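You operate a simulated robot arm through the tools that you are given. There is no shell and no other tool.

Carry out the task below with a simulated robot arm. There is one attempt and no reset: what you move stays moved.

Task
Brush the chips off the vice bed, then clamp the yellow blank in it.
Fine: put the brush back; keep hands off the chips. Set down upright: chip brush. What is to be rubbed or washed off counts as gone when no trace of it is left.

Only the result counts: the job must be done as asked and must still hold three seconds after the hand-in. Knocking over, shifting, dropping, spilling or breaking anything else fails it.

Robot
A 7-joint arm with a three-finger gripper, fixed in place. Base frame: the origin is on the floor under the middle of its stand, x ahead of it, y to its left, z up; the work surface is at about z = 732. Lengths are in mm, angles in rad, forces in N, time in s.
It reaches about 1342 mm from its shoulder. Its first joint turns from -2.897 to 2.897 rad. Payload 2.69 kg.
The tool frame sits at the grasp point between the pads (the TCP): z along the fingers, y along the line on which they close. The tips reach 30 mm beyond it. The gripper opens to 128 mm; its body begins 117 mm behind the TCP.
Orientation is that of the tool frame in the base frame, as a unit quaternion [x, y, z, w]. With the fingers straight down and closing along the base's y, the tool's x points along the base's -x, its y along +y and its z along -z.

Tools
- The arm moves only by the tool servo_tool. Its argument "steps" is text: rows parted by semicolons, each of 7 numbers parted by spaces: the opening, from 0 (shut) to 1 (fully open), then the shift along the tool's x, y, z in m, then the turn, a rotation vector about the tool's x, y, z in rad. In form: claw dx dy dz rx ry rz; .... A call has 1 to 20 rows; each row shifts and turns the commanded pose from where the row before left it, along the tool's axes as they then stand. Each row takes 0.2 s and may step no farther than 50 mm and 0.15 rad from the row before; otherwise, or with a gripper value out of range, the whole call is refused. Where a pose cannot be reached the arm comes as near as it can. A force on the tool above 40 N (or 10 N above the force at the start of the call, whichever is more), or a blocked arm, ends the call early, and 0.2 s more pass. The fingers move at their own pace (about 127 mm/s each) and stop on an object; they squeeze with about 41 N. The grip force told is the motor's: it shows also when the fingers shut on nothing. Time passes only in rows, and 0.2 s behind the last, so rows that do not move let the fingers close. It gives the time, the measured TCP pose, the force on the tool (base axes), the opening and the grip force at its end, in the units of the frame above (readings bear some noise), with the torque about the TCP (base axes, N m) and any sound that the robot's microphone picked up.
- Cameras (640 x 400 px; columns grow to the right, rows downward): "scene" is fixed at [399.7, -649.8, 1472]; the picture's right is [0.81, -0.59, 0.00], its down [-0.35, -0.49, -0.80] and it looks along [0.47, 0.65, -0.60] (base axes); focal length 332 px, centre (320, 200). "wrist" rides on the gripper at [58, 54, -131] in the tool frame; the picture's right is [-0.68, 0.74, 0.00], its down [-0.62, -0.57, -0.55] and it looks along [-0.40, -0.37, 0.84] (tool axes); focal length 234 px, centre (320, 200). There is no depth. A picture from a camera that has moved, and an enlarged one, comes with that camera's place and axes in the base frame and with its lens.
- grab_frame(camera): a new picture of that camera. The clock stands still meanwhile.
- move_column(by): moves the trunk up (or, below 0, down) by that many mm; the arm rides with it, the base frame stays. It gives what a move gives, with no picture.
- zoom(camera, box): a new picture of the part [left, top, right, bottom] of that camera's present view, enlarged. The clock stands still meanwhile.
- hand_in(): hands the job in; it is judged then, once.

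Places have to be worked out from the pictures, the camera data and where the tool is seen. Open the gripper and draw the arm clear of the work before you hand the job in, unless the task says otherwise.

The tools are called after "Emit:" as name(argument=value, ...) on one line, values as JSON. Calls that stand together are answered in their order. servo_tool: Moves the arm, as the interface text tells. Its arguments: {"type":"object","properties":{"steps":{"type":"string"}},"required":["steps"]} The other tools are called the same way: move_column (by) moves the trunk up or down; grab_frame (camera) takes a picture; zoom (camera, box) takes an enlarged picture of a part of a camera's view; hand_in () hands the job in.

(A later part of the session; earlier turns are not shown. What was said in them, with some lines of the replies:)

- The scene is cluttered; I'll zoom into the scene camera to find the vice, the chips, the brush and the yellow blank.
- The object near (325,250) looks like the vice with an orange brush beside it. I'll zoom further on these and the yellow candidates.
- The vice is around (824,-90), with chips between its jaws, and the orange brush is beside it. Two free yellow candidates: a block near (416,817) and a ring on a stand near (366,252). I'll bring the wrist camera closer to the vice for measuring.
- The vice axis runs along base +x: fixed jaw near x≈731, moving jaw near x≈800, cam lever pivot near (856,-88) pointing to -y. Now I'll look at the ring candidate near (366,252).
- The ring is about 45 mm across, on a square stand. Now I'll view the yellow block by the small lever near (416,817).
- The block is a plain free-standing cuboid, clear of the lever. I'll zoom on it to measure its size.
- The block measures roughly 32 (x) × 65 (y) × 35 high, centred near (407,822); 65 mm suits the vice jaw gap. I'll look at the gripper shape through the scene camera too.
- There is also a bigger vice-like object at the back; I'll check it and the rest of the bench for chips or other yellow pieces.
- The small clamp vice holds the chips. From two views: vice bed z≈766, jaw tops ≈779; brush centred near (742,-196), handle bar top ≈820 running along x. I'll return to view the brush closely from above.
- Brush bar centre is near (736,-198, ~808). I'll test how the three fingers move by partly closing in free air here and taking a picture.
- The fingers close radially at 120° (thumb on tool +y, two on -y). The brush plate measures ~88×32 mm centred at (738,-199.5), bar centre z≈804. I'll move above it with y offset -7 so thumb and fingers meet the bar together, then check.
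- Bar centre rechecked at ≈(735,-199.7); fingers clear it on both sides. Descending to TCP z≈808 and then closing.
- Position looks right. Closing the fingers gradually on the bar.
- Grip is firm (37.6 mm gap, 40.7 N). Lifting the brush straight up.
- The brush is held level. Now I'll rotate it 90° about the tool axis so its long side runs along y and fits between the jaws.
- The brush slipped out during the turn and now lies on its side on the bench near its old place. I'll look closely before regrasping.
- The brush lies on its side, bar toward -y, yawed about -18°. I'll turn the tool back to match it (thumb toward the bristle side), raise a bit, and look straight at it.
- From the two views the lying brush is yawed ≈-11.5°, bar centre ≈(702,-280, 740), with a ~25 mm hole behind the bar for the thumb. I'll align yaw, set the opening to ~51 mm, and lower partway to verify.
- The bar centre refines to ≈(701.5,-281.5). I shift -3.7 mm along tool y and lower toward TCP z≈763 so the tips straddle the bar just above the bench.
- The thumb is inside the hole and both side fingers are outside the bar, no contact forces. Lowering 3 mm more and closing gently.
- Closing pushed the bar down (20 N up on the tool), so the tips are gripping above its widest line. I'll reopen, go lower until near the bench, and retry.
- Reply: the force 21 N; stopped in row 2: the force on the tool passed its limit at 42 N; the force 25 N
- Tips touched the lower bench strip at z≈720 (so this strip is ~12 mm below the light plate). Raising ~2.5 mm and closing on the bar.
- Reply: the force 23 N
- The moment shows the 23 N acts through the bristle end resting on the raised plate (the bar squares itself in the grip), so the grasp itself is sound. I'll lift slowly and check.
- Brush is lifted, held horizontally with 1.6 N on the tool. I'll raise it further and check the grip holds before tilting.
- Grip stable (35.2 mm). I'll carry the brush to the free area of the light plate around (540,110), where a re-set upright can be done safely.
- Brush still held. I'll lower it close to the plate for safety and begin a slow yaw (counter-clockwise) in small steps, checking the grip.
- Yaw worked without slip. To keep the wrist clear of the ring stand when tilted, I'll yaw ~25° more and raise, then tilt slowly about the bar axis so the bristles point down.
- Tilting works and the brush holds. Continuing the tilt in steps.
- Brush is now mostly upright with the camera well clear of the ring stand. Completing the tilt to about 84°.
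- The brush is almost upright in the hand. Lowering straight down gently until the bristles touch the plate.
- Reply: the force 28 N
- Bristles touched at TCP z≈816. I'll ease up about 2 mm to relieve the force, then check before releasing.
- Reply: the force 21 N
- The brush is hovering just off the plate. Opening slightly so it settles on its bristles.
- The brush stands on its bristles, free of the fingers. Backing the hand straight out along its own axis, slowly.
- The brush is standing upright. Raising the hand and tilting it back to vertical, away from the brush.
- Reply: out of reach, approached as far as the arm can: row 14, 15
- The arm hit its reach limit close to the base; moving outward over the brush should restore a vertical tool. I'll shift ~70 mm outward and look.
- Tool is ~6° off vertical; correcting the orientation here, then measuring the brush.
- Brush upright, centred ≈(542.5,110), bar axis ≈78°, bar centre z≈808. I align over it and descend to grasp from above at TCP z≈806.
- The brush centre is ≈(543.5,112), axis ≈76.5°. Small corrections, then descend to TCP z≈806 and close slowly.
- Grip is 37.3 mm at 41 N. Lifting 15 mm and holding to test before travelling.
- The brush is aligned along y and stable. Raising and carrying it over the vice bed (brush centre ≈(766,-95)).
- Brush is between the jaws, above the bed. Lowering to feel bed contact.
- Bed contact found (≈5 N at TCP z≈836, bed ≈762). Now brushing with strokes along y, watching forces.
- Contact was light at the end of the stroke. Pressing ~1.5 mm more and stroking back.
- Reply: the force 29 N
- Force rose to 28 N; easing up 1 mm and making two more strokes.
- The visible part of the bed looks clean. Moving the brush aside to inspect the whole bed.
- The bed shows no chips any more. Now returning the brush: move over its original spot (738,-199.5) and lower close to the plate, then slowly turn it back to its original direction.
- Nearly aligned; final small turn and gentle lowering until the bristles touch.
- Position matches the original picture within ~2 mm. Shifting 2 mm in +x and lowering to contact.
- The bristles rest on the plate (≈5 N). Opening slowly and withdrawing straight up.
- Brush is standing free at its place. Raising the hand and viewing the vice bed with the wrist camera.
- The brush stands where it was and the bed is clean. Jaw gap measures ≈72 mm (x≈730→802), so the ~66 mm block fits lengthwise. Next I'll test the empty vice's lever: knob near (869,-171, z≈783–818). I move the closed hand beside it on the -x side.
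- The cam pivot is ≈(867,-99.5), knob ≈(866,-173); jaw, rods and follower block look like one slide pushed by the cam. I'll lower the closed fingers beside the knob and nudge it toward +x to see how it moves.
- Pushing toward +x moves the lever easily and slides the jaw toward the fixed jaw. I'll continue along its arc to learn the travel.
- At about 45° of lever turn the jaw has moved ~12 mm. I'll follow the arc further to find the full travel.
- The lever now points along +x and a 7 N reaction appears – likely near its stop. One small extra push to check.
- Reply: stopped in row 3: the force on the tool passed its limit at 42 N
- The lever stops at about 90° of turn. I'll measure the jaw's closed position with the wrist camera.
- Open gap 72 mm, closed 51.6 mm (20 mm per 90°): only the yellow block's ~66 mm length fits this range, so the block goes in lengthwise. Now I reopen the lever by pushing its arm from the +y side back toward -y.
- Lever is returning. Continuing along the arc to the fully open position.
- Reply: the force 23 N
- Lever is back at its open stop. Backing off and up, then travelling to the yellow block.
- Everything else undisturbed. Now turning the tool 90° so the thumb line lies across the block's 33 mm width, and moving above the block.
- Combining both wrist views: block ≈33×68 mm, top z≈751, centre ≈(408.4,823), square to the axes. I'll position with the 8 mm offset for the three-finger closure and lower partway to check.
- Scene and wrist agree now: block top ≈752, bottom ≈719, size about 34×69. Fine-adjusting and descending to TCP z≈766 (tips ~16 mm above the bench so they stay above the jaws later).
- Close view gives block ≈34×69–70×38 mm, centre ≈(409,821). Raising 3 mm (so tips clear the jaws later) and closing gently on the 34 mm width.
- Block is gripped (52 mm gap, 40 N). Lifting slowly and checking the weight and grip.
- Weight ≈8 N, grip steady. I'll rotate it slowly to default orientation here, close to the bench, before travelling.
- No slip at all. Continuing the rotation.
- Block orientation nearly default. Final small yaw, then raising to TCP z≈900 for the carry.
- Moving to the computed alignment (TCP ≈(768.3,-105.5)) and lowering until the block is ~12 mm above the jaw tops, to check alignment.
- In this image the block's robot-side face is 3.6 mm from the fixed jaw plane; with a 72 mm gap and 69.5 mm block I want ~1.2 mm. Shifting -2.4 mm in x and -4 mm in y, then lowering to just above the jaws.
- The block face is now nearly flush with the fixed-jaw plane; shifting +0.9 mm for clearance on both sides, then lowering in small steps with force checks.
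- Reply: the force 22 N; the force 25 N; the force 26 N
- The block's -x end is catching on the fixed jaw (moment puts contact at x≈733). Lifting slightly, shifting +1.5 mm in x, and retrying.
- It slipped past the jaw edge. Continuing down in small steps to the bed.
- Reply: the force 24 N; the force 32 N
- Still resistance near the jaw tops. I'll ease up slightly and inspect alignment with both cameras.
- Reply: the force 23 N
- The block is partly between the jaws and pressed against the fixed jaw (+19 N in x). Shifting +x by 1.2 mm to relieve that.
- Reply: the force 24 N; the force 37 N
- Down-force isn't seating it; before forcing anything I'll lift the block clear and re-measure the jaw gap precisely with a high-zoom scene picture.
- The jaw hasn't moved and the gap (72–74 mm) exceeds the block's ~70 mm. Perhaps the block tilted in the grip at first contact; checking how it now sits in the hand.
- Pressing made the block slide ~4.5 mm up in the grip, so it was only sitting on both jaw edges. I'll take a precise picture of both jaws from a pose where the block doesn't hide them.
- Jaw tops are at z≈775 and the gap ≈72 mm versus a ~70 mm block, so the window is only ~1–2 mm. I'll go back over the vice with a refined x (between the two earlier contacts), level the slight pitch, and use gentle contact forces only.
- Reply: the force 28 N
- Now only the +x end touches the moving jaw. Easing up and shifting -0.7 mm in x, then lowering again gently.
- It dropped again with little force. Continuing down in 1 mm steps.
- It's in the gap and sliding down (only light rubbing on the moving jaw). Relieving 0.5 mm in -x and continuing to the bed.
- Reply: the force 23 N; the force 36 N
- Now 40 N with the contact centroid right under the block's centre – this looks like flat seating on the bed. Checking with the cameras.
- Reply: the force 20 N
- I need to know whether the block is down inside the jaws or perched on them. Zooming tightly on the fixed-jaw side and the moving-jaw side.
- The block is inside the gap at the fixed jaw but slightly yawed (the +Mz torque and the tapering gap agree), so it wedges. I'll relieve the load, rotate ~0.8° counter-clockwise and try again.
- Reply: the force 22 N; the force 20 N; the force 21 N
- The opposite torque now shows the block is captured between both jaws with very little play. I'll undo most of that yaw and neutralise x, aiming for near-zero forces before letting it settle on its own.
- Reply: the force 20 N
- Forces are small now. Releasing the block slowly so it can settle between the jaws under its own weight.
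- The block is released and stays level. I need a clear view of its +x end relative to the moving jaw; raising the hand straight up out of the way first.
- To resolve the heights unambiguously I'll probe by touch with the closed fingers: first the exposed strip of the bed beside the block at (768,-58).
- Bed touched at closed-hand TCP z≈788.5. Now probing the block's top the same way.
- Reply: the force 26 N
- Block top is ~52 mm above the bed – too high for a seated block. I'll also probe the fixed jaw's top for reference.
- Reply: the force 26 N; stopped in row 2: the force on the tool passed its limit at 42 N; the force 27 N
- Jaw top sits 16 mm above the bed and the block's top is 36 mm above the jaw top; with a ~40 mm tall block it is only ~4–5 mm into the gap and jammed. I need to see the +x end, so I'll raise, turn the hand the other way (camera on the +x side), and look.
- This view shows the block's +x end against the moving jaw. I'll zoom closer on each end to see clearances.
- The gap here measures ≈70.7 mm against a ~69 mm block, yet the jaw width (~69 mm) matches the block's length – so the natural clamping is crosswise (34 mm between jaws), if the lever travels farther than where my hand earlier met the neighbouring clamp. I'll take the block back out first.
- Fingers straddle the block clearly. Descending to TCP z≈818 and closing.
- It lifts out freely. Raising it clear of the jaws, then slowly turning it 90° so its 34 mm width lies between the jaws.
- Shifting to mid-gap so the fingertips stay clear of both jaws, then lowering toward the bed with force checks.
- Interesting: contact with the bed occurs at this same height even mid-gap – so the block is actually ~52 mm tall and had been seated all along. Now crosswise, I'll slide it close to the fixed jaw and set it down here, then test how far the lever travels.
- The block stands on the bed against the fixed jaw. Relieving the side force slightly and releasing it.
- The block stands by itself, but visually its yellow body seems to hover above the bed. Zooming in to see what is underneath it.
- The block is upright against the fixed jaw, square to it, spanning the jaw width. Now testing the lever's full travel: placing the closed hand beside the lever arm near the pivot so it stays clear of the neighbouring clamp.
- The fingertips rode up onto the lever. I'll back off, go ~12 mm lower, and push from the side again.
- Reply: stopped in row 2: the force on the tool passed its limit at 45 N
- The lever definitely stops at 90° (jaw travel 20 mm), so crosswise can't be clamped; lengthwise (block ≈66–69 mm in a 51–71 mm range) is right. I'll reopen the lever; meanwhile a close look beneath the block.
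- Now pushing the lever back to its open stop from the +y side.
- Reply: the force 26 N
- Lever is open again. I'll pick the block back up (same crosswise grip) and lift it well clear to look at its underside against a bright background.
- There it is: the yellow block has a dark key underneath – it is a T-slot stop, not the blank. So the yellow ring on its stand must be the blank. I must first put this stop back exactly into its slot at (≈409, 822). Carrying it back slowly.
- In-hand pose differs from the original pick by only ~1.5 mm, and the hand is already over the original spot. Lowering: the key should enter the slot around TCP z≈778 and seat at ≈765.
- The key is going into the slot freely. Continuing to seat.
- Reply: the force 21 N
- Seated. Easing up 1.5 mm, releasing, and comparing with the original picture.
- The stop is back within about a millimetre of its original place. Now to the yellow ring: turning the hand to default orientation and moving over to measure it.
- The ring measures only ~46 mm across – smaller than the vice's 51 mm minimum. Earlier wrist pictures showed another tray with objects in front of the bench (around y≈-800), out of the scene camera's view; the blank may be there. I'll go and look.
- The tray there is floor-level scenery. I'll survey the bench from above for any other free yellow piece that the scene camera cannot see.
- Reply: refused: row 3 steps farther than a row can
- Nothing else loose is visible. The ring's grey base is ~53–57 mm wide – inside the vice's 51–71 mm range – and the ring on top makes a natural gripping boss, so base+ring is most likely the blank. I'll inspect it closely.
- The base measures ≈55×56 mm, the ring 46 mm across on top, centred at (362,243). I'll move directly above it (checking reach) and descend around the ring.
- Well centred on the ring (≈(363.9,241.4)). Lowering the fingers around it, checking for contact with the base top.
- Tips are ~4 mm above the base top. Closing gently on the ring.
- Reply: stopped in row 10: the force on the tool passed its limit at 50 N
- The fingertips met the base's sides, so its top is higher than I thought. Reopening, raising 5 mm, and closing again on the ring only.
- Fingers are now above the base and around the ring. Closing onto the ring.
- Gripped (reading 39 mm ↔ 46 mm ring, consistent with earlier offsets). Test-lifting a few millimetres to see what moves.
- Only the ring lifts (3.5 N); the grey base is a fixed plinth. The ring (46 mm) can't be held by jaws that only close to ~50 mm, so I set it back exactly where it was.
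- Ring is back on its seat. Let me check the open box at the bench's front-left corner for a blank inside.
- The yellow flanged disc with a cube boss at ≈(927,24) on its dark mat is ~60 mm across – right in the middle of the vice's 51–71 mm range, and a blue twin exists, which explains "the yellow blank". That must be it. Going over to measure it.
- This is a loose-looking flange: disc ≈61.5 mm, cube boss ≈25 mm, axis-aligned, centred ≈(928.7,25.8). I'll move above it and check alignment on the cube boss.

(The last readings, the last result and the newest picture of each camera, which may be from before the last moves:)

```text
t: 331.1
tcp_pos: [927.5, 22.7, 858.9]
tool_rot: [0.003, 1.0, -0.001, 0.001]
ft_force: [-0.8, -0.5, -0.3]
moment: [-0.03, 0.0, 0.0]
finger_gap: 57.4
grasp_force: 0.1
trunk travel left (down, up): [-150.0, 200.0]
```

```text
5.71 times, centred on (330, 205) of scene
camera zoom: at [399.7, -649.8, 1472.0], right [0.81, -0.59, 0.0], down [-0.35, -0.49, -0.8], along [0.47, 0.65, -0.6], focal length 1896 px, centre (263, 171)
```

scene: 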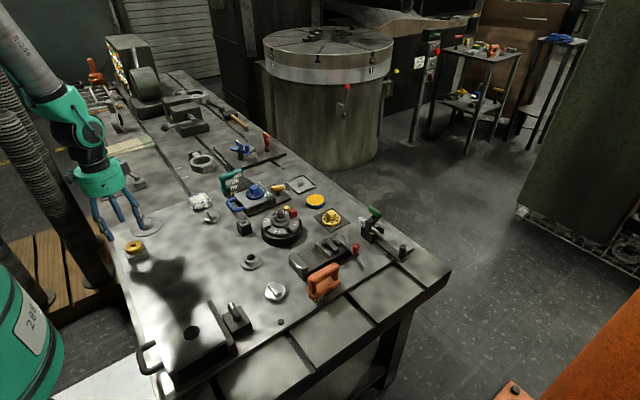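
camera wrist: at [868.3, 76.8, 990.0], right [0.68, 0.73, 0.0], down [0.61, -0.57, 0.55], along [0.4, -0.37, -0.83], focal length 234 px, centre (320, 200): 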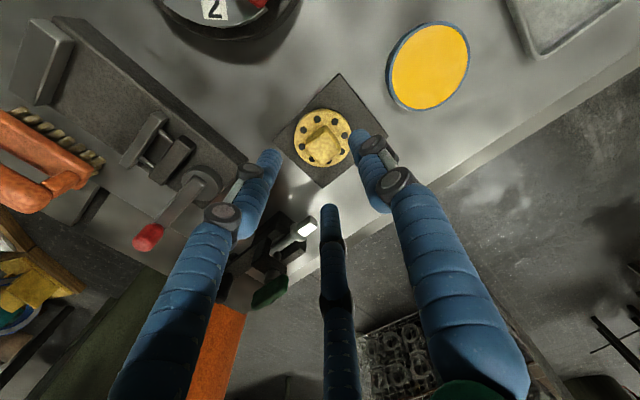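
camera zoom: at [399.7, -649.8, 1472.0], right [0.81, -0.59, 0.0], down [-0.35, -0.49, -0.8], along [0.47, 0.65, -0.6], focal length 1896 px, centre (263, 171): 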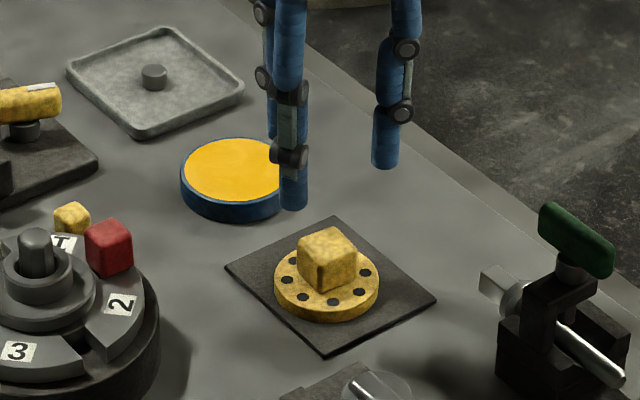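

Cube boss centre ≈(928.5,24.8), top z≈778, disc top ≈747. Descending around the cube to TCP z≈786 (tips ~8 mm above the disc).

Emit:
servo_tool(steps="0.45 -0.0021 0.0006 0.01 0 0 0; 0.42 0 0 0.02 0 0 0; 0.4 0 0 0.02 0 0 0; 0.38 0 0 0.014 0 0 0; 0.38 0 0 0.008 0 0 0; 0.38 0 0 0 0 0 0")

Emit:
zoom(camera="wrist", box=[250, 70, 390, 210])

Emit:
zoom(camera="scene", box=[300, 180, 360, 235])

```text
t: 332.5
tcp_pos: [931.7, 21.5, 785.8]
tool_rot: [0.003, 1.0, 0.0, 0.001]
ft_force: [0.2, 0.8, -0.9]
moment: [0.0, 0.03, 0.02]
finger_gap: 48.6
grasp_force: 0.1
trunk travel left (down, up): [-150.0, 200.0]
```

```text
2.86 times, centred on (320, 140) of wrist
camera zoom: at [871.7, 76.8, 918.6], right [0.68, 0.73, 0.0], down [0.61, -0.57, 0.55], along [0.4, -0.37, -0.83], focal length 669 px, centre (320, 371)
```

zoom: 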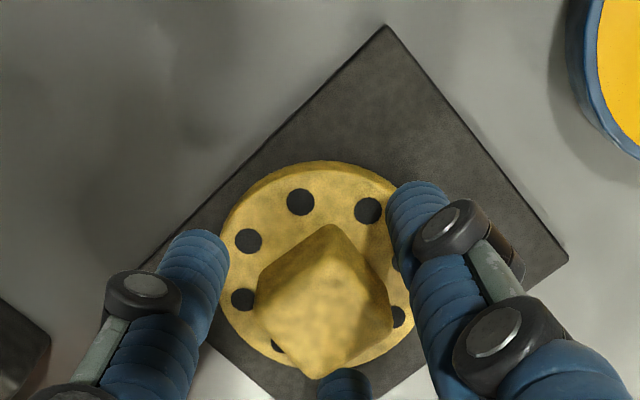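

```text
7.27 times, centred on (330, 208) of scene
camera zoom: at [399.7, -649.8, 1472.0], right [0.81, -0.59, 0.0], down [-0.35, -0.49, -0.8], along [0.47, 0.65, -0.6], focal length 2414 px, centre (247, 146)
```

zoom: 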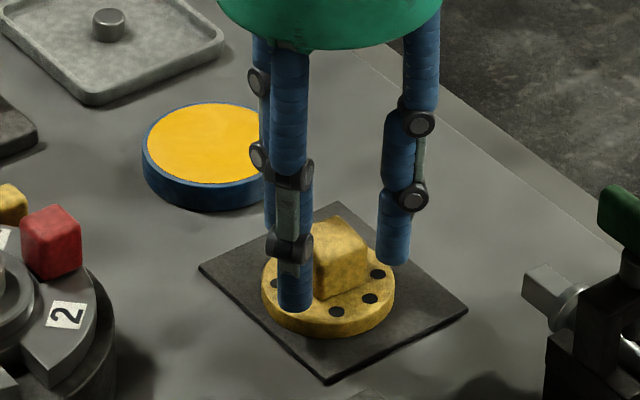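

Fine-centring 2.5 mm in -x, then closing gently on the cube.

Emit:
servo_tool(steps="0.38 0.0026 0 0 0 0 0; 0.36 0 0 0 0 0 0; 0.33 0 0 0 0 0 0; 0.3 0 0 0 0 0 0; 0.28 0 0 0 0 0 0; 0.26 0 0 0 0 0 0; 0.24 0 0 0 0 0 0; 0.22 0 0 0 0 0 0; 0.2 0 0 0 0 0 0; 0.15 0 0 0 0 0 0; 0 0 0 0 0 0 0; 0 0 0 0 0 0 0")

Emit:
zoom(camera="wrist", box=[250, 70, 390, 210])

Emit:
zoom(camera="scene", box=[300, 180, 360, 235])

```text
t: 335.1
tcp_pos: [927.8, 21.2, 788.3]
tool_rot: [0.002, 1.0, -0.001, 0.001]
ft_force: [3.7, -3.2, 2.0]
moment: [-0.09, -0.01, 0.0]
finger_gap: 33.6
grasp_force: 41.5
trunk travel left (down, up): [-150.0, 200.0]
```

```text
2.86 times, centred on (320, 140) of wrist
camera zoom: at [869.3, 77.0, 918.8], right [0.68, 0.73, 0.0], down [0.61, -0.57, 0.55], along [0.4, -0.37, -0.83], focal length 669 px, centre (320, 371)
```

zoom: 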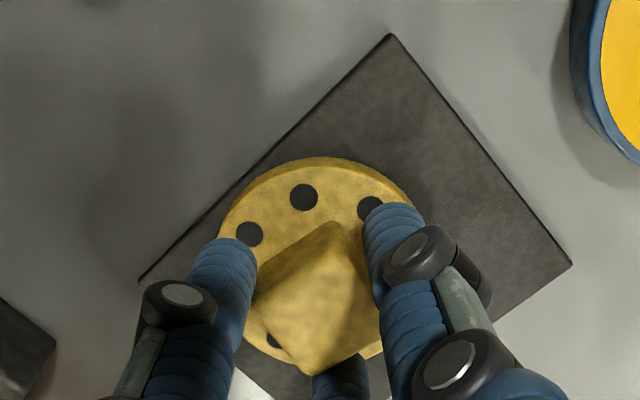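

```text
7.27 times, centred on (330, 208) of scene
camera zoom: at [399.7, -649.8, 1472.0], right [0.81, -0.59, 0.0], down [-0.35, -0.49, -0.8], along [0.47, 0.65, -0.6], focal length 2414 px, centre (247, 146)
```

zoom: 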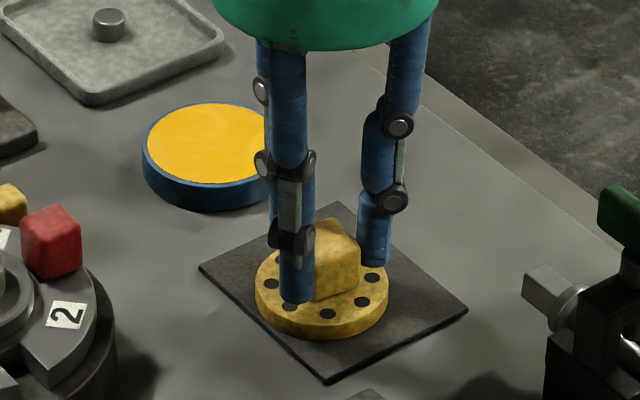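

The disc shifted a little as it was gripped, so it is loose. Test-lifting.

Emit:
servo_tool(steps="0 0 0 -0.002 0 0 0; 0 0 0 -0.003 0 0 0; 0 0 0 -0.005 0 0 0; 0 0 0 0 0 0 0; 0 0 0 0 0 0 0")

Emit:
zoom(camera="scene", box=[300, 180, 360, 235])

Emit:
zoom(camera="wrist", box=[250, 70, 390, 210])

```text
t: 336.3
tcp_pos: [929.5, 22.5, 795.1]
tool_rot: [0.003, 1.0, -0.001, 0.001]
ft_force: [1.0, -0.3, -3.7]
moment: [0.01, -0.01, 0.02]
finger_gap: 33.7
grasp_force: 40.9
trunk travel left (down, up): [-150.0, 200.0]
```

```text
7.27 times, centred on (330, 208) of scene
camera zoom: at [399.7, -649.8, 1472.0], right [0.81, -0.59, 0.0], down [-0.35, -0.49, -0.8], along [0.47, 0.65, -0.6], focal length 2414 px, centre (247, 146)
```

zoom: 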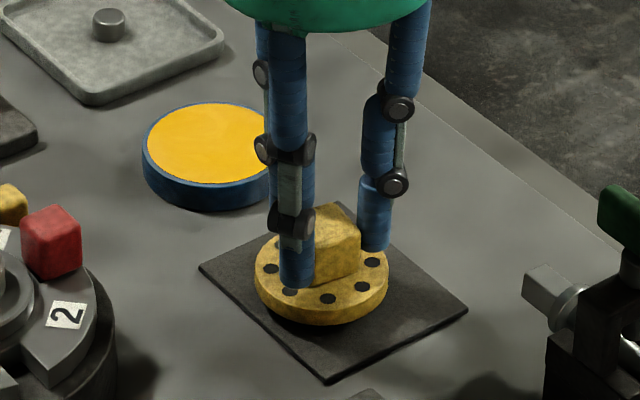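

```text
2.86 times, centred on (320, 140) of wrist
camera zoom: at [869.8, 77.7, 927.4], right [0.68, 0.73, 0.0], down [0.61, -0.57, 0.55], along [0.4, -0.37, -0.83], focal length 669 px, centre (320, 371)
```

zoom: 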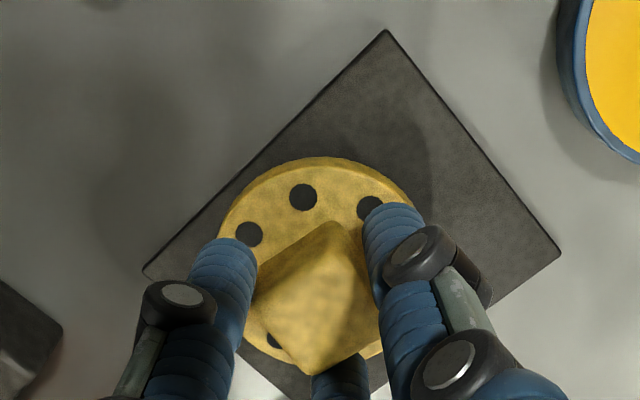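

It lifts freely (3.7 N): this is the yellow blank. Raising it and carrying it over the vice.

Emit:
servo_tool(steps="0 0 0 -0.01 0 0 0; 0 0 0 -0.02 0 0 0; 0 0 0 -0.025 0 0 0; 0 0 0 -0.025 0 0 0; 0 0 0 -0.01 0 0 0; 0 0.005 -0.004 0 0 0 0; 0 0.012 -0.009 0 0 0 0; 0 0.02 -0.0151 0 0 0 0; 0 0.02 -0.0151 0 0 0 0; 0 0.02 -0.0151 0 0 0 0; 0 0.02 -0.0151 0 0 0 0; 0 0.02 -0.0151 0 0 0 0; 0 0.02 -0.0151 0 0 0 0; 0 0.02 -0.0151 0 0 0 0; 0 0.012 -0.009 0 0 0 0; 0 0.005 -0.004 0 0 0 0; 0 0 0 0 0 0 0")

Emit:
grab_frame(camera="wrist")

Emit:
zoom(camera="scene", box=[270, 160, 390, 280])

```text
t: 339.9
tcp_pos: [754.4, -107.9, 885.7]
tool_rot: [0.002, 1.0, -0.001, 0.001]
ft_force: [-0.4, -1.0, -3.2]
moment: [-0.02, -0.02, 0.0]
finger_gap: 33.5
grasp_force: 40.7
trunk travel left (down, up): [-150.0, 200.0]
```

```text
taken
camera wrist: at [694.7, -53.5, 1017.0], right [0.68, 0.73, 0.0], down [0.61, -0.57, 0.55], along [0.4, -0.37, -0.83], focal length 234 px, centre (320, 200)
```

wrist: 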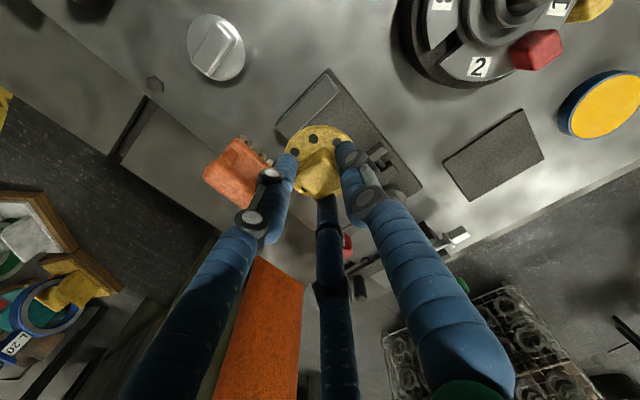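

```text
3.33 times, centred on (330, 220) of scene
camera zoom: at [399.7, -649.8, 1472.0], right [0.81, -0.59, 0.0], down [-0.35, -0.49, -0.8], along [0.47, 0.65, -0.6], focal length 1106 px, centre (287, 133)
```

zoom: 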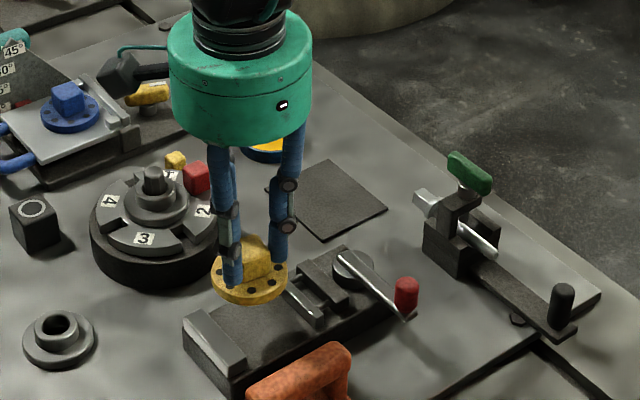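

Emit:
servo_tool(steps="0 -0.0072 0.0045 0 0 0 0; 0 -0.0073 0.0045 0 0 0 0; 0 0 0 0.015 0 0 0; 0 0 0 0.02 0 0 0; 0 0 0 0 0 0 0")

Emit:
zoom(camera="wrist", box=[240, 50, 400, 210])

Emit:
zoom(camera="scene", box=[285, 200, 365, 275])

```text
t: 341.1
tcp_pos: [767.8, -98.0, 848.8]
tool_rot: [0.003, 1.0, -0.001, 0.001]
ft_force: [0.6, -0.5, -4.3]
moment: [0.03, 0.02, -0.01]
finger_gap: 33.9
grasp_force: 41.4
trunk travel left (down, up): [-150.0, 200.0]
```

```text
2.50 times, centred on (320, 130) of wrist
camera zoom: at [708.9, -43.6, 981.7], right [0.68, 0.73, 0.0], down [0.61, -0.57, 0.55], along [0.4, -0.37, -0.83], focal length 585 px, centre (320, 375)
```

zoom: 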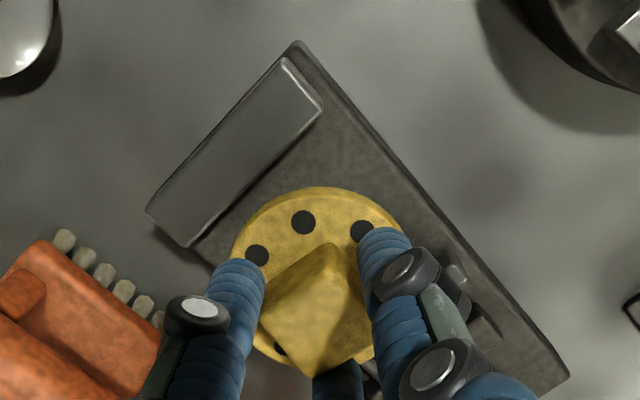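

```text
5.33 times, centred on (325, 238) of scene
camera zoom: at [399.7, -649.8, 1472.0], right [0.81, -0.59, 0.0], down [-0.35, -0.49, -0.8], along [0.47, 0.65, -0.6], focal length 1770 px, centre (293, 0)
```

zoom: 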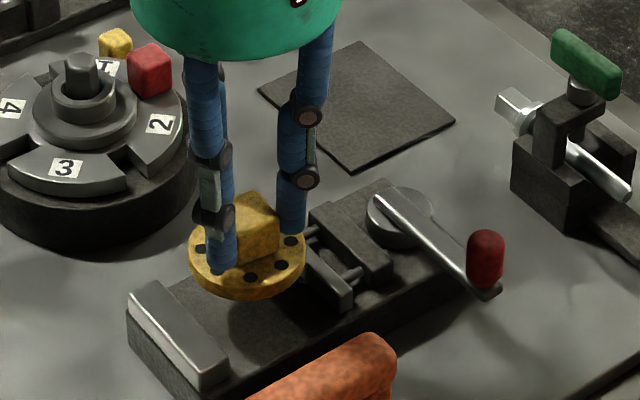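

The disc is centred in the gap (≈4.6 mm clearance each side). Lowering to the bed with force checks.

Emit:
servo_tool(steps="0 0 0 0.01 0 0 0; 0 0 0 0.01 0 0 0; 0 0 0 0.008 0 0 0; 0 0 0 0 0 0 0")

Emit:
servo_tool(steps="0 0 0 0.003 0 0 0; 0 0 0 0 0 0 0")

Emit:
servo_tool(steps="0 0 0 0.002 0 0 0; 0 0 0 0 0 0 0")

Emit:
servo_tool(steps="0 0 0 0.002 0 0 0; 0 0 0 0 0 0 0")

Emit:
zoom(camera="scene", box=[285, 205, 365, 275])

```text
t: 342.1
tcp_pos: [768.4, -98.8, 822.9]
tool_rot: [0.003, 1.0, -0.001, 0.0]
ft_force: [-0.6, 0.4, -3.8]
moment: [-0.01, 0.05, 0.01]
finger_gap: 33.5
grasp_force: 41.1
trunk travel left (down, up): [-150.0, 200.0]
```

```text
t: 342.7
tcp_pos: [768.6, -99.4, 819.6]
tool_rot: [0.002, 1.0, 0.0, 0.001]
ft_force: [-0.2, 0.3, -4.6]
moment: [0.0, -0.03, 0.01]
finger_gap: 33.7
grasp_force: 40.8
trunk travel left (down, up): [-150.0, 200.0]
```

```text
t: 343.3
tcp_pos: [768.6, -99.0, 817.3]
tool_rot: [0.002, 1.0, -0.001, 0.001]
ft_force: [0.0, 0.2, -4.2]
moment: [-0.01, 0.04, -0.02]
finger_gap: 33.4
grasp_force: 40.9
trunk travel left (down, up): [-150.0, 200.0]
```

```text
t: 343.9
tcp_pos: [768.8, -98.7, 815.2]
tool_rot: [0.003, 1.0, 0.0, 0.001]
ft_force: [0.3, -0.1, -4.0]
moment: [-0.02, 0.02, 0.01]
finger_gap: 33.5
grasp_force: 41.0
trunk travel left (down, up): [-150.0, 200.0]
```

```text
5.71 times, centred on (325, 240) of scene
camera zoom: at [399.7, -649.8, 1472.0], right [0.81, -0.59, 0.0], down [-0.35, -0.49, -0.8], along [0.47, 0.65, -0.6], focal length 1896 px, centre (291, -29)
```

zoom: 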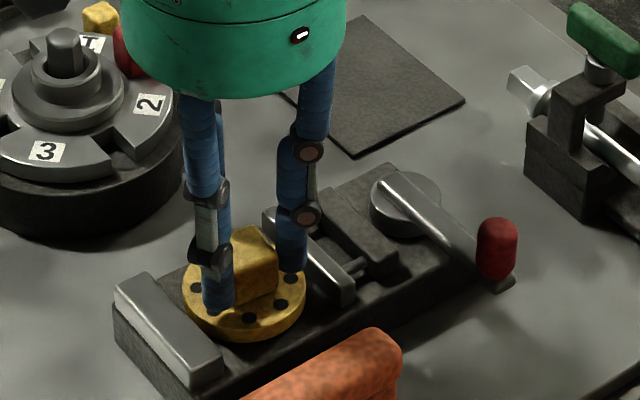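

It is going down nicely between the jaws. Continuing to bed contact.

Emit:
servo_tool(steps="0 0 0 0.002 0 0 0; 0 0 0 0 0 0 0")

Emit:
servo_tool(steps="0 0 0 0.0015 0 0 0; 0 0 0 0 0 0 0")

Emit:
servo_tool(steps="0 0 0 0.0015 0 0 0; 0 0 0 0 0 0 0")

```text
t: 344.5
tcp_pos: [768.7, -99.4, 813.6]
tool_rot: [0.003, 1.0, 0.0, 0.0]
ft_force: [-0.5, -0.1, -4.1]
moment: [0.0, 0.0, -0.01]
finger_gap: 33.6
grasp_force: 41.3
trunk travel left (down, up): [-150.0, 200.0]
```

```text
t: 345.1
tcp_pos: [768.6, -98.6, 813.4]
tool_rot: [0.002, 1.0, -0.001, 0.002]
ft_force: [-0.5, 2.0, 10.2]
moment: [0.26, 0.38, -0.1]
finger_gap: 33.4
grasp_force: 41.2
trunk travel left (down, up): [-150.0, 200.0]
```

```text
t: 345.7
tcp_pos: [770.0, -99.7, 814.4]
tool_rot: [0.003, 1.0, -0.001, 0.002]
ft_force: [-3.0, -2.3, 25.5]
moment: [0.12, 0.2, -0.18]
finger_gap: 33.6
grasp_force: 41.3
trunk travel left (down, up): [-150.0, 200.0]
```

Seated on the bed (contact right under the disc). Easing off, releasing and withdrawing upward.

Emit:
servo_tool(steps="0 0 0 -0.0022 0 0 0; 0 0 0 0 0 0 0; 0.27 0 0 0 0 0 0; 0.29 0 0 0 0 0 0; 0.31 0 0 0 0 0 0; 0.34 0 0 0 0 0 0; 0.38 0 0 0 0 0 0; 0.38 0 0 0 0 0 0; 0.38 0 0 -0.01 0 0 0; 0.38 0 0 -0.02 0 0 0; 0.4 0 0 -0.03 0 0 0; 0.45 0 0 -0.03 0 0 0; 0.45 0 0 0 0 0 0")

Emit:
zoom(camera="scene", box=[285, 205, 365, 275])

Emit:
zoom(camera="wrist", box=[240, 50, 400, 210])

```text
t: 348.5
tcp_pos: [767.0, -99.7, 902.9]
tool_rot: [0.002, 1.0, -0.002, 0.001]
ft_force: [-0.5, -0.6, 0.8]
moment: [0.01, -0.03, 0.02]
finger_gap: 57.7
grasp_force: 0.1
trunk travel left (down, up): [-150.0, 200.0]
```

```text
5.71 times, centred on (325, 240) of scene
camera zoom: at [399.7, -649.8, 1472.0], right [0.81, -0.59, 0.0], down [-0.35, -0.49, -0.8], along [0.47, 0.65, -0.6], focal length 1896 px, centre (291, -29)
```

zoom: 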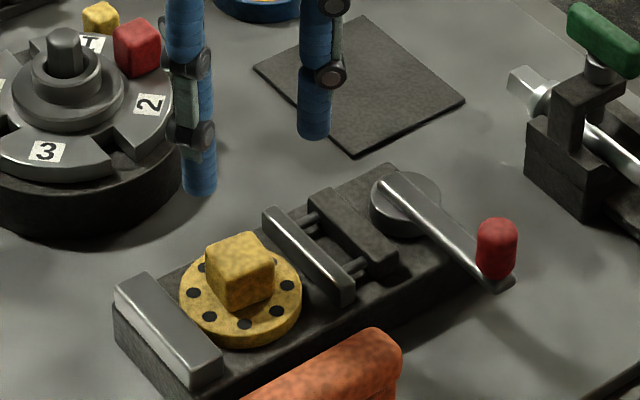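

```text
2.50 times, centred on (320, 130) of wrist
camera zoom: at [708.3, -44.1, 1034.8], right [0.68, 0.73, 0.0], down [0.61, -0.57, 0.55], along [0.4, -0.37, -0.83], focal length 585 px, centre (320, 375)
```

zoom: 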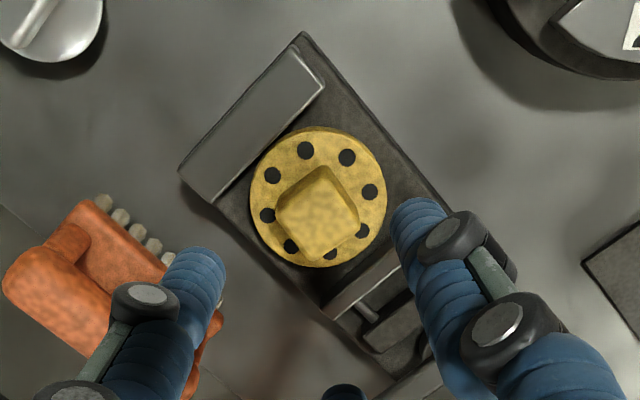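

The blank sits flat between the jaws. Now the lever: moving the closed hand beside the knob on its -x side.

Emit:
servo_tool(steps="0 -0.02 -0.0245 0 0 0 0; 0 -0.02 -0.0245 0 0 0 0; 0 -0.02 -0.0245 0 0 0 0; 0 0 0 0.03 0 0 0; 0 0 0 0.03 0 0 0; 0 0 0 0.025 0 0 0; 0 0 0 0.007 0 0 0; 0 0 0 0 0 0 0")

Emit:
zoom(camera="scene", box=[290, 195, 400, 280])

```text
t: 350.3
tcp_pos: [827.9, -173.0, 810.7]
tool_rot: [0.003, 1.0, -0.001, 0.001]
ft_force: [0.4, 0.0, -0.5]
moment: [0.0, 0.0, 0.01]
finger_gap: 1.9
grasp_force: 31.1
trunk travel left (down, up): [-150.0, 200.0]
```

```text
4.71 times, centred on (345, 238) of scene
camera zoom: at [399.7, -649.8, 1472.0], right [0.81, -0.59, 0.0], down [-0.35, -0.49, -0.8], along [0.47, 0.65, -0.6], focal length 1562 px, centre (202, 24)
```

zoom: 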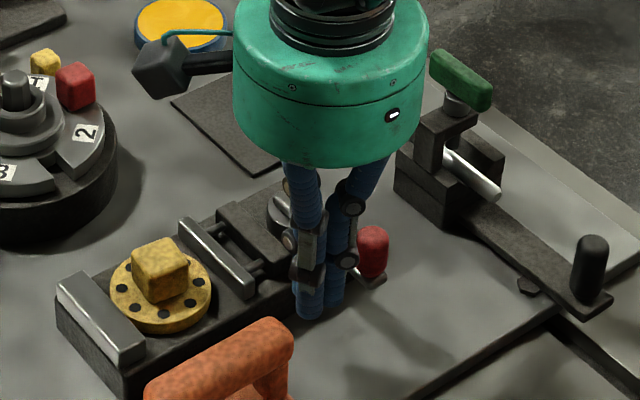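

Emit:
servo_tool(steps="0 -0.006 -0.0005 0 0 0 0; 0 -0.006 -0.0005 0 0 0 0; 0 -0.006 -0.0005 0 0 0 0; 0 -0.006 -0.0005 0 0 0 0; 0 -0.006 -0.0005 0 0 0 0; 0 -0.006 -0.0005 0 0 0 0; 0 -0.005 0 0 0 0 0; 0 0 0 0 0 0 0")

Emit:
zoom(camera="scene", box=[290, 195, 400, 280])

```text
t: 352.1
tcp_pos: [869.8, -176.2, 810.1]
tool_rot: [0.003, 1.0, -0.002, 0.001]
ft_force: [-0.2, 0.7, 0.2]
moment: [-0.02, -0.01, -0.05]
finger_gap: 2.3
grasp_force: 31.6
trunk travel left (down, up): [-150.0, 200.0]
```

```text
4.71 times, centred on (345, 238) of scene
camera zoom: at [399.7, -649.8, 1472.0], right [0.81, -0.59, 0.0], down [-0.35, -0.49, -0.8], along [0.47, 0.65, -0.6], focal length 1562 px, centre (202, 24)
```

zoom: 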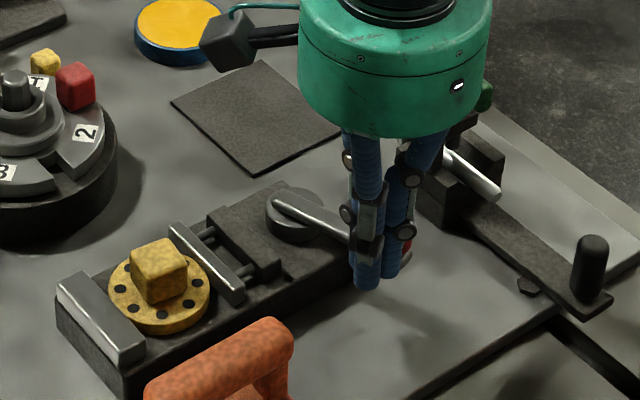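

Emit:
servo_tool(steps="0 -0.004 0.0002 0 0 0 0; 0 -0.004 0.0003 0 0 0 0; 0 0 0 0 0 0 0")

Emit:
servo_tool(steps="0 -0.004 0.0005 0 0 0 0; 0 -0.004 0.001 0 0 0 0; 0 0 0 0 0 0 0")

Emit:
zoom(camera="scene", box=[290, 195, 400, 280])

```text
t: 352.9
tcp_pos: [878.4, -176.0, 810.4]
tool_rot: [0.003, 1.0, -0.001, 0.001]
ft_force: [-1.1, -2.0, -1.3]
moment: [-0.03, 0.01, -0.01]
finger_gap: 2.0
grasp_force: 31.1
trunk travel left (down, up): [-150.0, 200.0]
```

```text
t: 353.7
tcp_pos: [886.3, -174.4, 810.3]
tool_rot: [0.003, 1.0, -0.001, 0.001]
ft_force: [-2.6, -2.9, -1.3]
moment: [-0.01, 0.08, -0.02]
finger_gap: 1.7
grasp_force: 31.7
trunk travel left (down, up): [-150.0, 200.0]
```

```text
4.71 times, centred on (345, 238) of scene
camera zoom: at [399.7, -649.8, 1472.0], right [0.81, -0.59, 0.0], down [-0.35, -0.49, -0.8], along [0.47, 0.65, -0.6], focal length 1562 px, centre (202, 24)
```

zoom: 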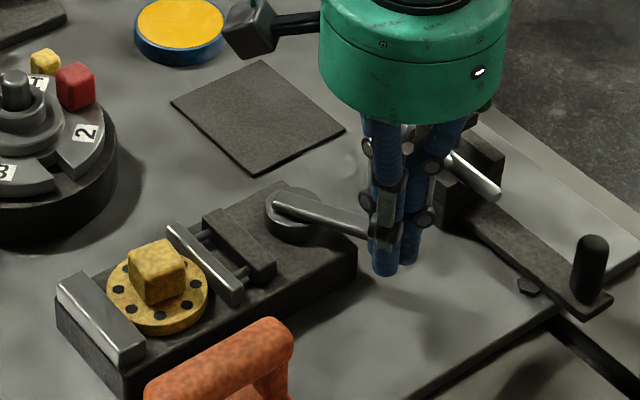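

The jaw is now pushing the disc toward the fixed jaw. Continuing in small steps until it tightens.

Emit:
servo_tool(steps="0 -0.003 0.001 0 0 0 0; 0 -0.003 0.001 0 0 0 0; 0 0 0 0 0 0 0")

Emit:
servo_tool(steps="0 -0.003 0.0015 0 0 0 0; 0 -0.003 0.0015 0 0 0 0; 0 0 0 0 0 0 0")

Emit:
servo_tool(steps="0 -0.003 0.0018 0 0 0 0; 0 -0.003 0.0018 0 0 0 0; 0 0 0 0 0 0 0")

Emit:
zoom(camera="scene", box=[290, 195, 400, 280])

```text
t: 354.5
tcp_pos: [892.5, -173.2, 810.8]
tool_rot: [0.003, 1.0, -0.001, 0.002]
ft_force: [-2.2, -2.5, -0.5]
moment: [-0.08, 0.07, -0.04]
finger_gap: 6.4
grasp_force: 31.6
trunk travel left (down, up): [-150.0, 200.0]
```

```text
t: 355.3
tcp_pos: [896.8, -170.1, 811.0]
tool_rot: [0.002, 1.0, -0.001, 0.0]
ft_force: [-3.4, -1.9, 0.2]
moment: [-0.04, 0.1, 0.04]
finger_gap: 2.2
grasp_force: 31.0
trunk travel left (down, up): [-150.0, 200.0]
```

```text
t: 356.1
tcp_pos: [904.3, -166.1, 811.4]
tool_rot: [0.002, 1.0, -0.001, 0.001]
ft_force: [-3.0, -2.2, -0.2]
moment: [-0.1, 0.05, 0.05]
finger_gap: 1.8
grasp_force: 31.3
trunk travel left (down, up): [-150.0, 200.0]
```

```text
4.71 times, centred on (345, 238) of scene
camera zoom: at [399.7, -649.8, 1472.0], right [0.81, -0.59, 0.0], down [-0.35, -0.49, -0.8], along [0.47, 0.65, -0.6], focal length 1562 px, centre (202, 24)
```

zoom: 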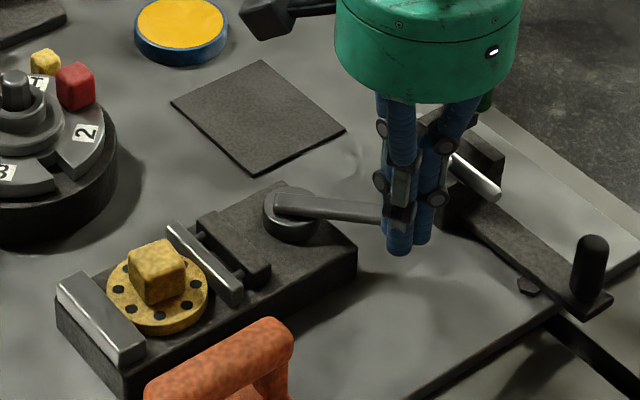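

The jaw has stopped against the blank while the lever keeps turning with light force – the clamp is building up. Following the arc further toward the lever's end position.

Emit:
servo_tool(steps="0 -0.004 0.0025 0 0 0 0; 0 -0.004 0.0025 0 0 0 0; 0 -0.004 0.003 0 0 0 0; 0 0 0 0 0 0 0")

Emit:
servo_tool(steps="0 -0.0045 0.0045 0 0 0 0; 0 -0.0045 0.0048 0 0 0 0; 0 -0.004 0.005 0 0 0 0; 0 0 0 0 0 0 0")

Emit:
zoom(camera="scene", box=[290, 195, 400, 280])

```text
t: 357.1
tcp_pos: [915.7, -159.0, 811.3]
tool_rot: [0.002, 1.0, -0.001, 0.0]
ft_force: [-2.7, -3.2, -0.5]
moment: [-0.07, 0.06, 0.05]
finger_gap: 2.1
grasp_force: 31.2
trunk travel left (down, up): [-150.0, 200.0]
```

```text
t: 358.1
tcp_pos: [929.0, -144.2, 811.3]
tool_rot: [0.002, 1.0, -0.001, 0.0]
ft_force: [-2.7, -0.5, 0.5]
moment: [0.03, 0.0, 0.02]
finger_gap: 2.0
grasp_force: 31.5
trunk travel left (down, up): [-150.0, 200.0]
```

```text
4.71 times, centred on (345, 238) of scene
camera zoom: at [399.7, -649.8, 1472.0], right [0.81, -0.59, 0.0], down [-0.35, -0.49, -0.8], along [0.47, 0.65, -0.6], focal length 1562 px, centre (202, 24)
```

zoom: 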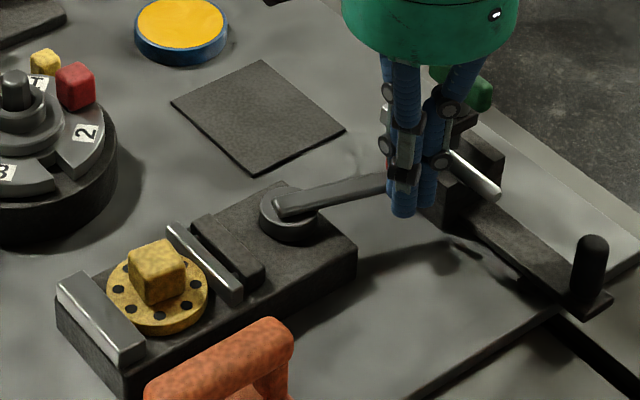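

Emit:
servo_tool(steps="0 -0.0033 0.0055 0 0 0 0; 0 -0.0032 0.0058 0 0 0 0; 0 0 0 0 0 0 0")

Emit:
servo_tool(steps="0 -0.002 0.0045 0 0 0 0; 0 0 0 0 0 0 0")

Emit:
zoom(camera="scene", box=[290, 195, 400, 280])

```text
t: 358.9
tcp_pos: [935.3, -133.4, 810.1]
tool_rot: [0.003, 1.0, -0.001, 0.001]
ft_force: [-0.2, -0.2, -0.1]
moment: [0.03, 0.01, 0.01]
finger_gap: 2.2
grasp_force: 31.4
trunk travel left (down, up): [-150.0, 200.0]
```

```text
t: 359.5
tcp_pos: [937.5, -128.6, 811.2]
tool_rot: [0.003, 1.0, -0.001, 0.002]
ft_force: [-0.3, -0.1, 0.2]
moment: [0.0, 0.02, 0.01]
finger_gap: 2.1
grasp_force: 31.7
trunk travel left (down, up): [-150.0, 200.0]
```

```text
4.71 times, centred on (345, 238) of scene
camera zoom: at [399.7, -649.8, 1472.0], right [0.81, -0.59, 0.0], down [-0.35, -0.49, -0.8], along [0.47, 0.65, -0.6], focal length 1562 px, centre (202, 24)
```

zoom: 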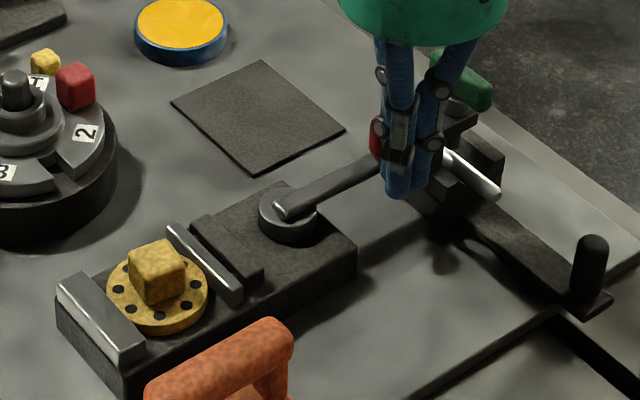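

The lever has gone over to its end position (forces dropped to zero – it seems to have gone over-centre). A tiny nudge to confirm it's against its stop, then I back the hand away.

Emit:
servo_tool(steps="0 -0.0005 0.002 0 0 0 0; 0 0 0 0 0 0 0")

Emit:
servo_tool(steps="0 0 0.0015 0 0 0 0; 0 0 0 0 0 0 0")

```text
t: 360.1
tcp_pos: [937.1, -126.2, 810.6]
tool_rot: [0.003, 1.0, -0.001, 0.001]
ft_force: [-4.3, -4.2, -1.0]
moment: [-0.01, 0.02, 0.06]
finger_gap: 2.1
grasp_force: 31.5
trunk travel left (down, up): [-150.0, 200.0]
```

```text
t: 360.7
tcp_pos: [937.7, -125.6, 811.2]
tool_rot: [0.003, 1.0, -0.001, 0.001]
ft_force: [-7.2, -18.3, 0.9]
moment: [0.03, -0.02, 0.05]
finger_gap: 2.0
grasp_force: 31.7
trunk travel left (down, up): [-150.0, 200.0]
```

Lever is firmly at its stop. Backing away and raising the hand clear.

Emit:
servo_tool(steps="0 0 -0.006 0 0 0 0; 0 0 -0.006 0 0 0 0; 0 0 0 -0.02 0 0 0; 0 0 0 -0.04 0 0 0; 0 0 0 -0.04 0 0 0; 0.5 0.03 0.03 -0.02 0 0 0; 0.7 0.035 0.035 0 0 0 0; 0.7 0.035 0.035 0 0 0 0; 0.7 0.035 0.035 0 0 0 0; 0.7 0 0.04 0 0 0 0; 0.7 0 0 0 0 0 0")

Emit:
grab_frame(camera="scene")

Emit:
zoom(camera="scene", box=[285, 195, 405, 300])

Emit:
grab_frame(camera="wrist")

```text
t: 363.1
tcp_pos: [804.3, 38.3, 930.7]
tool_rot: [0.003, 1.0, -0.001, 0.0]
ft_force: [0.0, -0.1, 0.5]
moment: [-0.02, 0.03, -0.03]
finger_gap: 89.7
grasp_force: 0.2
trunk travel left (down, up): [-150.0, 200.0]
```

```text
taken
```

scene: 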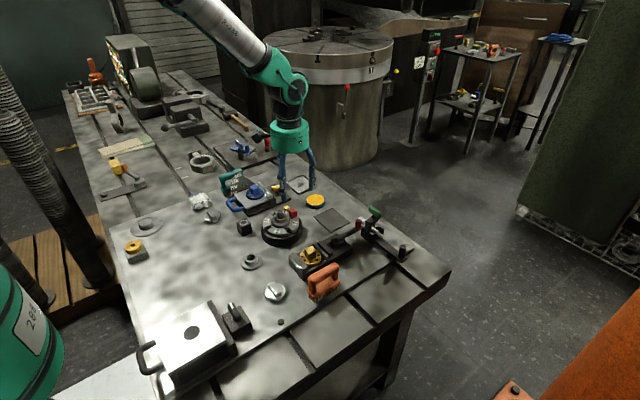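

```text
3.81 times, centred on (345, 248) of scene
camera zoom: at [399.7, -649.8, 1472.0], right [0.81, -0.59, 0.0], down [-0.35, -0.49, -0.8], along [0.47, 0.65, -0.6], focal length 1264 px, centre (225, 19)
```

zoom: 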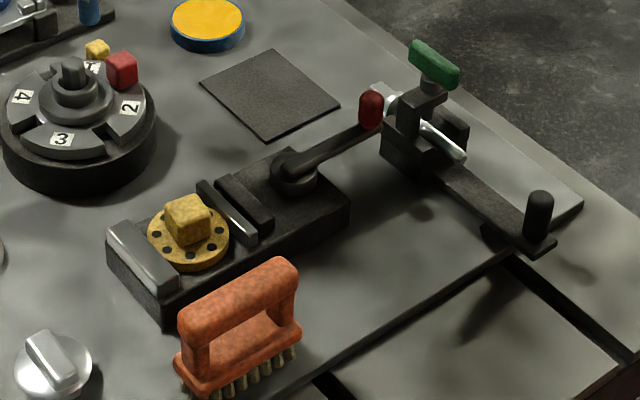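

```text
taken
camera wrist: at [744.3, 93.8, 1063.7], right [0.68, 0.73, 0.0], down [0.61, -0.57, 0.55], along [0.4, -0.37, -0.83], focal length 234 px, centre (320, 200)
```

wrist: 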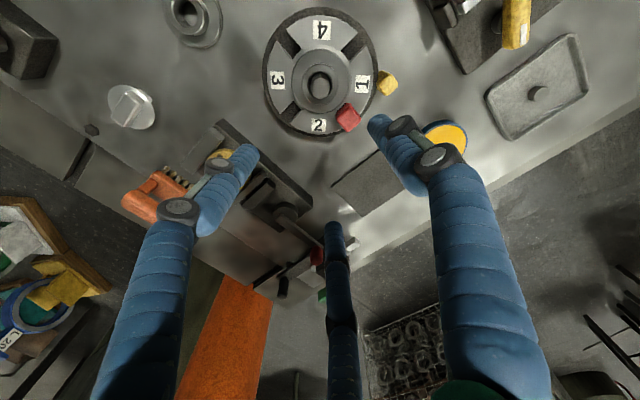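

The blank is clamped and the lever stays over. I'll draw the arm back up to its start pose, wait a few seconds, and verify everything holds.

Emit:
servo_tool(steps="1 0.005 0.02 -0.03 0 0 0; 1 0.005 0.02 -0.03 0 0 0; 1 0.005 0.014 -0.03 0 0 0; 1 0.004 0.014 -0.031 0 0 0; 1 0 0 0 0 0 0; 1 0 0 0 0 0 0; 1 0 0 0 0 0 0; 1 0 0 0 0 0 0; 1 0 0 0 0 0 0; 1 0 0 0 0 0 0; 1 0 0 0 0 0 0; 1 0 0 0 0 0 0; 1 0 0 0 0 0 0; 1 0 0 0 0 0 0; 1 0 0 0 0 0 0; 1 0 0 0 0 0 0; 1 0 0 0 0 0 0; 1 0 0 0 0 0 0")

Emit:
zoom(camera="scene", box=[285, 205, 385, 290])

Emit:
zoom(camera="scene", box=[300, 225, 350, 268])

Emit:
zoom(camera="wrist", box=[190, 110, 350, 250])

Emit:
zoom(camera="scene", box=[110, 225, 170, 270])

Emit:
zoom(camera="scene", box=[100, 145, 150, 185])

Emit:
zoom(camera="scene", box=[290, 255, 360, 305])

```text
t: 366.9
tcp_pos: [785.9, 104.8, 1051.8]
tool_rot: [0.003, 1.0, -0.001, 0.001]
ft_force: [0.2, 0.1, 0.1]
moment: [-0.01, 0.01, 0.01]
finger_gap: 128.1
grasp_force: 0.0
trunk travel left (down, up): [-150.0, 200.0]
```

```text
4.71 times, centred on (335, 248) of scene
camera zoom: at [399.7, -649.8, 1472.0], right [0.81, -0.59, 0.0], down [-0.35, -0.49, -0.8], along [0.47, 0.65, -0.6], focal length 1562 px, centre (249, -24)
```

zoom: 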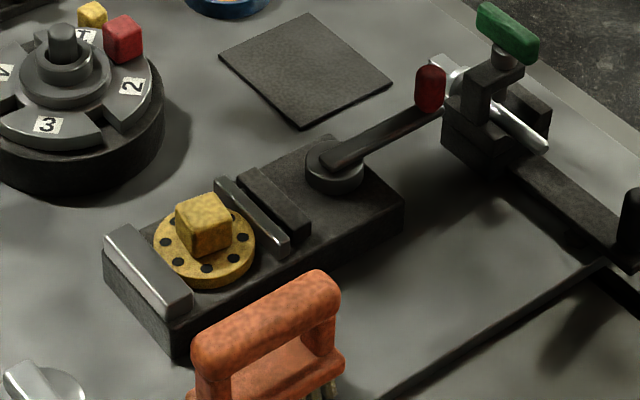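

```text
9.30 times, centred on (325, 246) of scene
camera zoom: at [399.7, -649.8, 1472.0], right [0.81, -0.59, 0.0], down [-0.35, -0.49, -0.8], along [0.47, 0.65, -0.6], focal length 3087 px, centre (274, -233)
```

zoom: 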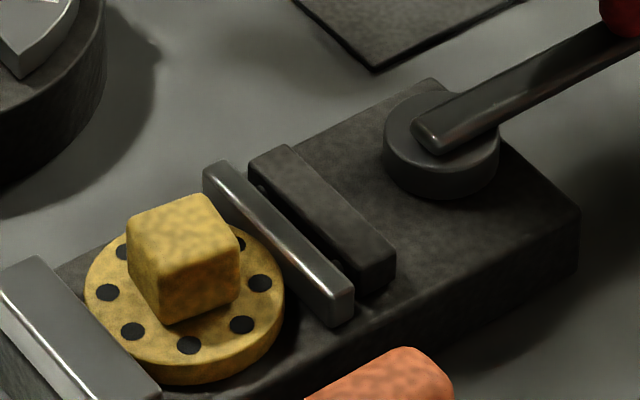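

```text
2.86 times, centred on (270, 180) of wrist
camera zoom: at [726.5, 159.5, 1184.2], right [0.68, 0.73, 0.0], down [0.61, -0.57, 0.55], along [0.4, -0.37, -0.83], focal length 669 px, centre (463, 257)
```

zoom: 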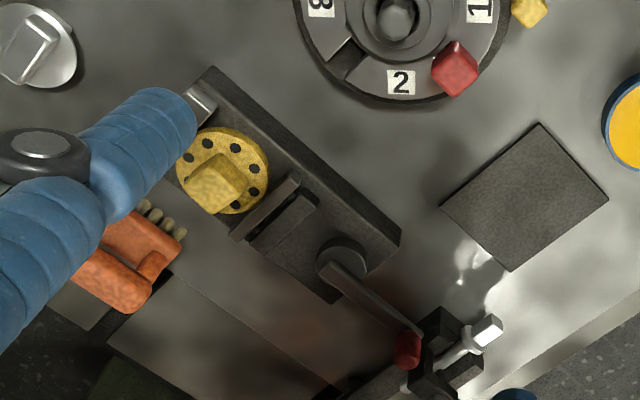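

```text
8.89 times, centred on (140, 248) of scene
camera zoom: at [399.7, -649.8, 1472.0], right [0.81, -0.59, 0.0], down [-0.35, -0.49, -0.8], along [0.47, 0.65, -0.6], focal length 2950 px, centre (1920, -222)
```

zoom: 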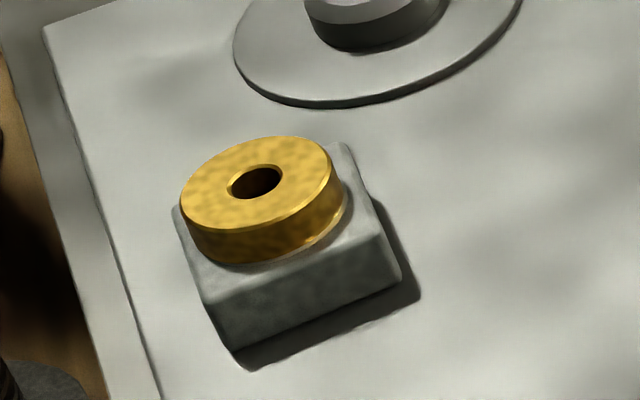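

```text
10.00 times, centred on (125, 165) of scene
camera zoom: at [399.7, -649.8, 1472.0], right [0.81, -0.59, 0.0], down [-0.35, -0.49, -0.8], along [0.47, 0.65, -0.6], focal length 3319 px, centre (2270, 550)
```

zoom: 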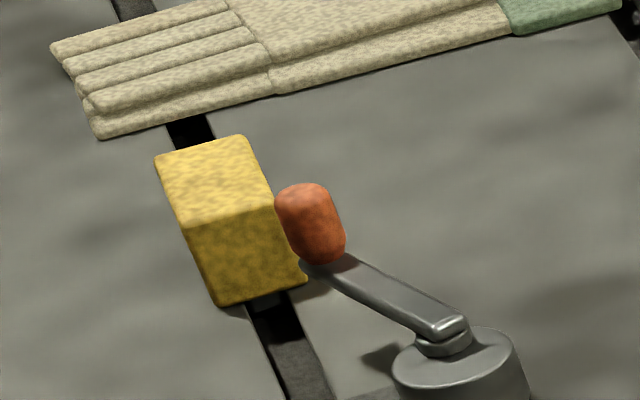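

```text
8.00 times, centred on (325, 280) of scene
camera zoom: at [399.7, -649.8, 1472.0], right [0.81, -0.59, 0.0], down [-0.35, -0.49, -0.8], along [0.47, 0.65, -0.6], focal length 2655 px, centre (280, -440)
```

zoom: 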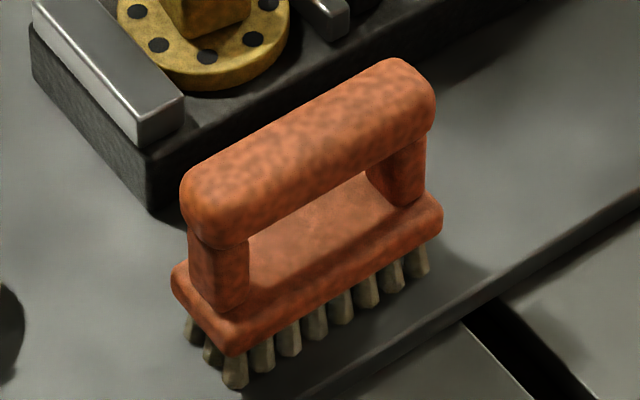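

Everything holds 4+ seconds later:
- The bed is clean.
- The yellow blank is held between both jaws with the lever over.
- The brush stands upright in its place.
- The ring and the slot stop are back to within about a millimetre, by the pictures.
- The arm is clear and open.

I'm handing in.

Emit:
hand_in()

```text
The job is handed in.
```

I handed the job in. By the last pictures it is done: the chips are off the vice bed, the yellow blank is clamped, and the brush is back in its place, standing upright. About four seconds after I let go, the lever was still at its end stop and the blank was still held between both jaws.

Some things went wrong along the way, and they could count against the result:

- **Dropped brush:** the first time I turned the chip brush, it slipped out of the grip and fell about 90 mm onto the bench. I stood it up again, brushed the bed with it and set it back where it started. I saw no damage.
- **Wrong parts handled:** I first took the wrong yellow pieces for the blank.
  - **T-slot stop:** I carried this yellow block to the vice and tried it in the jaws before noticing the key underneath. It is back in its slot, within about 1 mm by the pictures.
  - **Yellow ring:** I lifted it a few millimetres off its stand and put it back. It sits about 1 mm from where it was.
- **Lever worked empty:** I moved the vice lever to its stop and back twice with no blank in the jaws, to find its travel.

The blank is the yellow disc with the cube on top that was lying on the dark mat.
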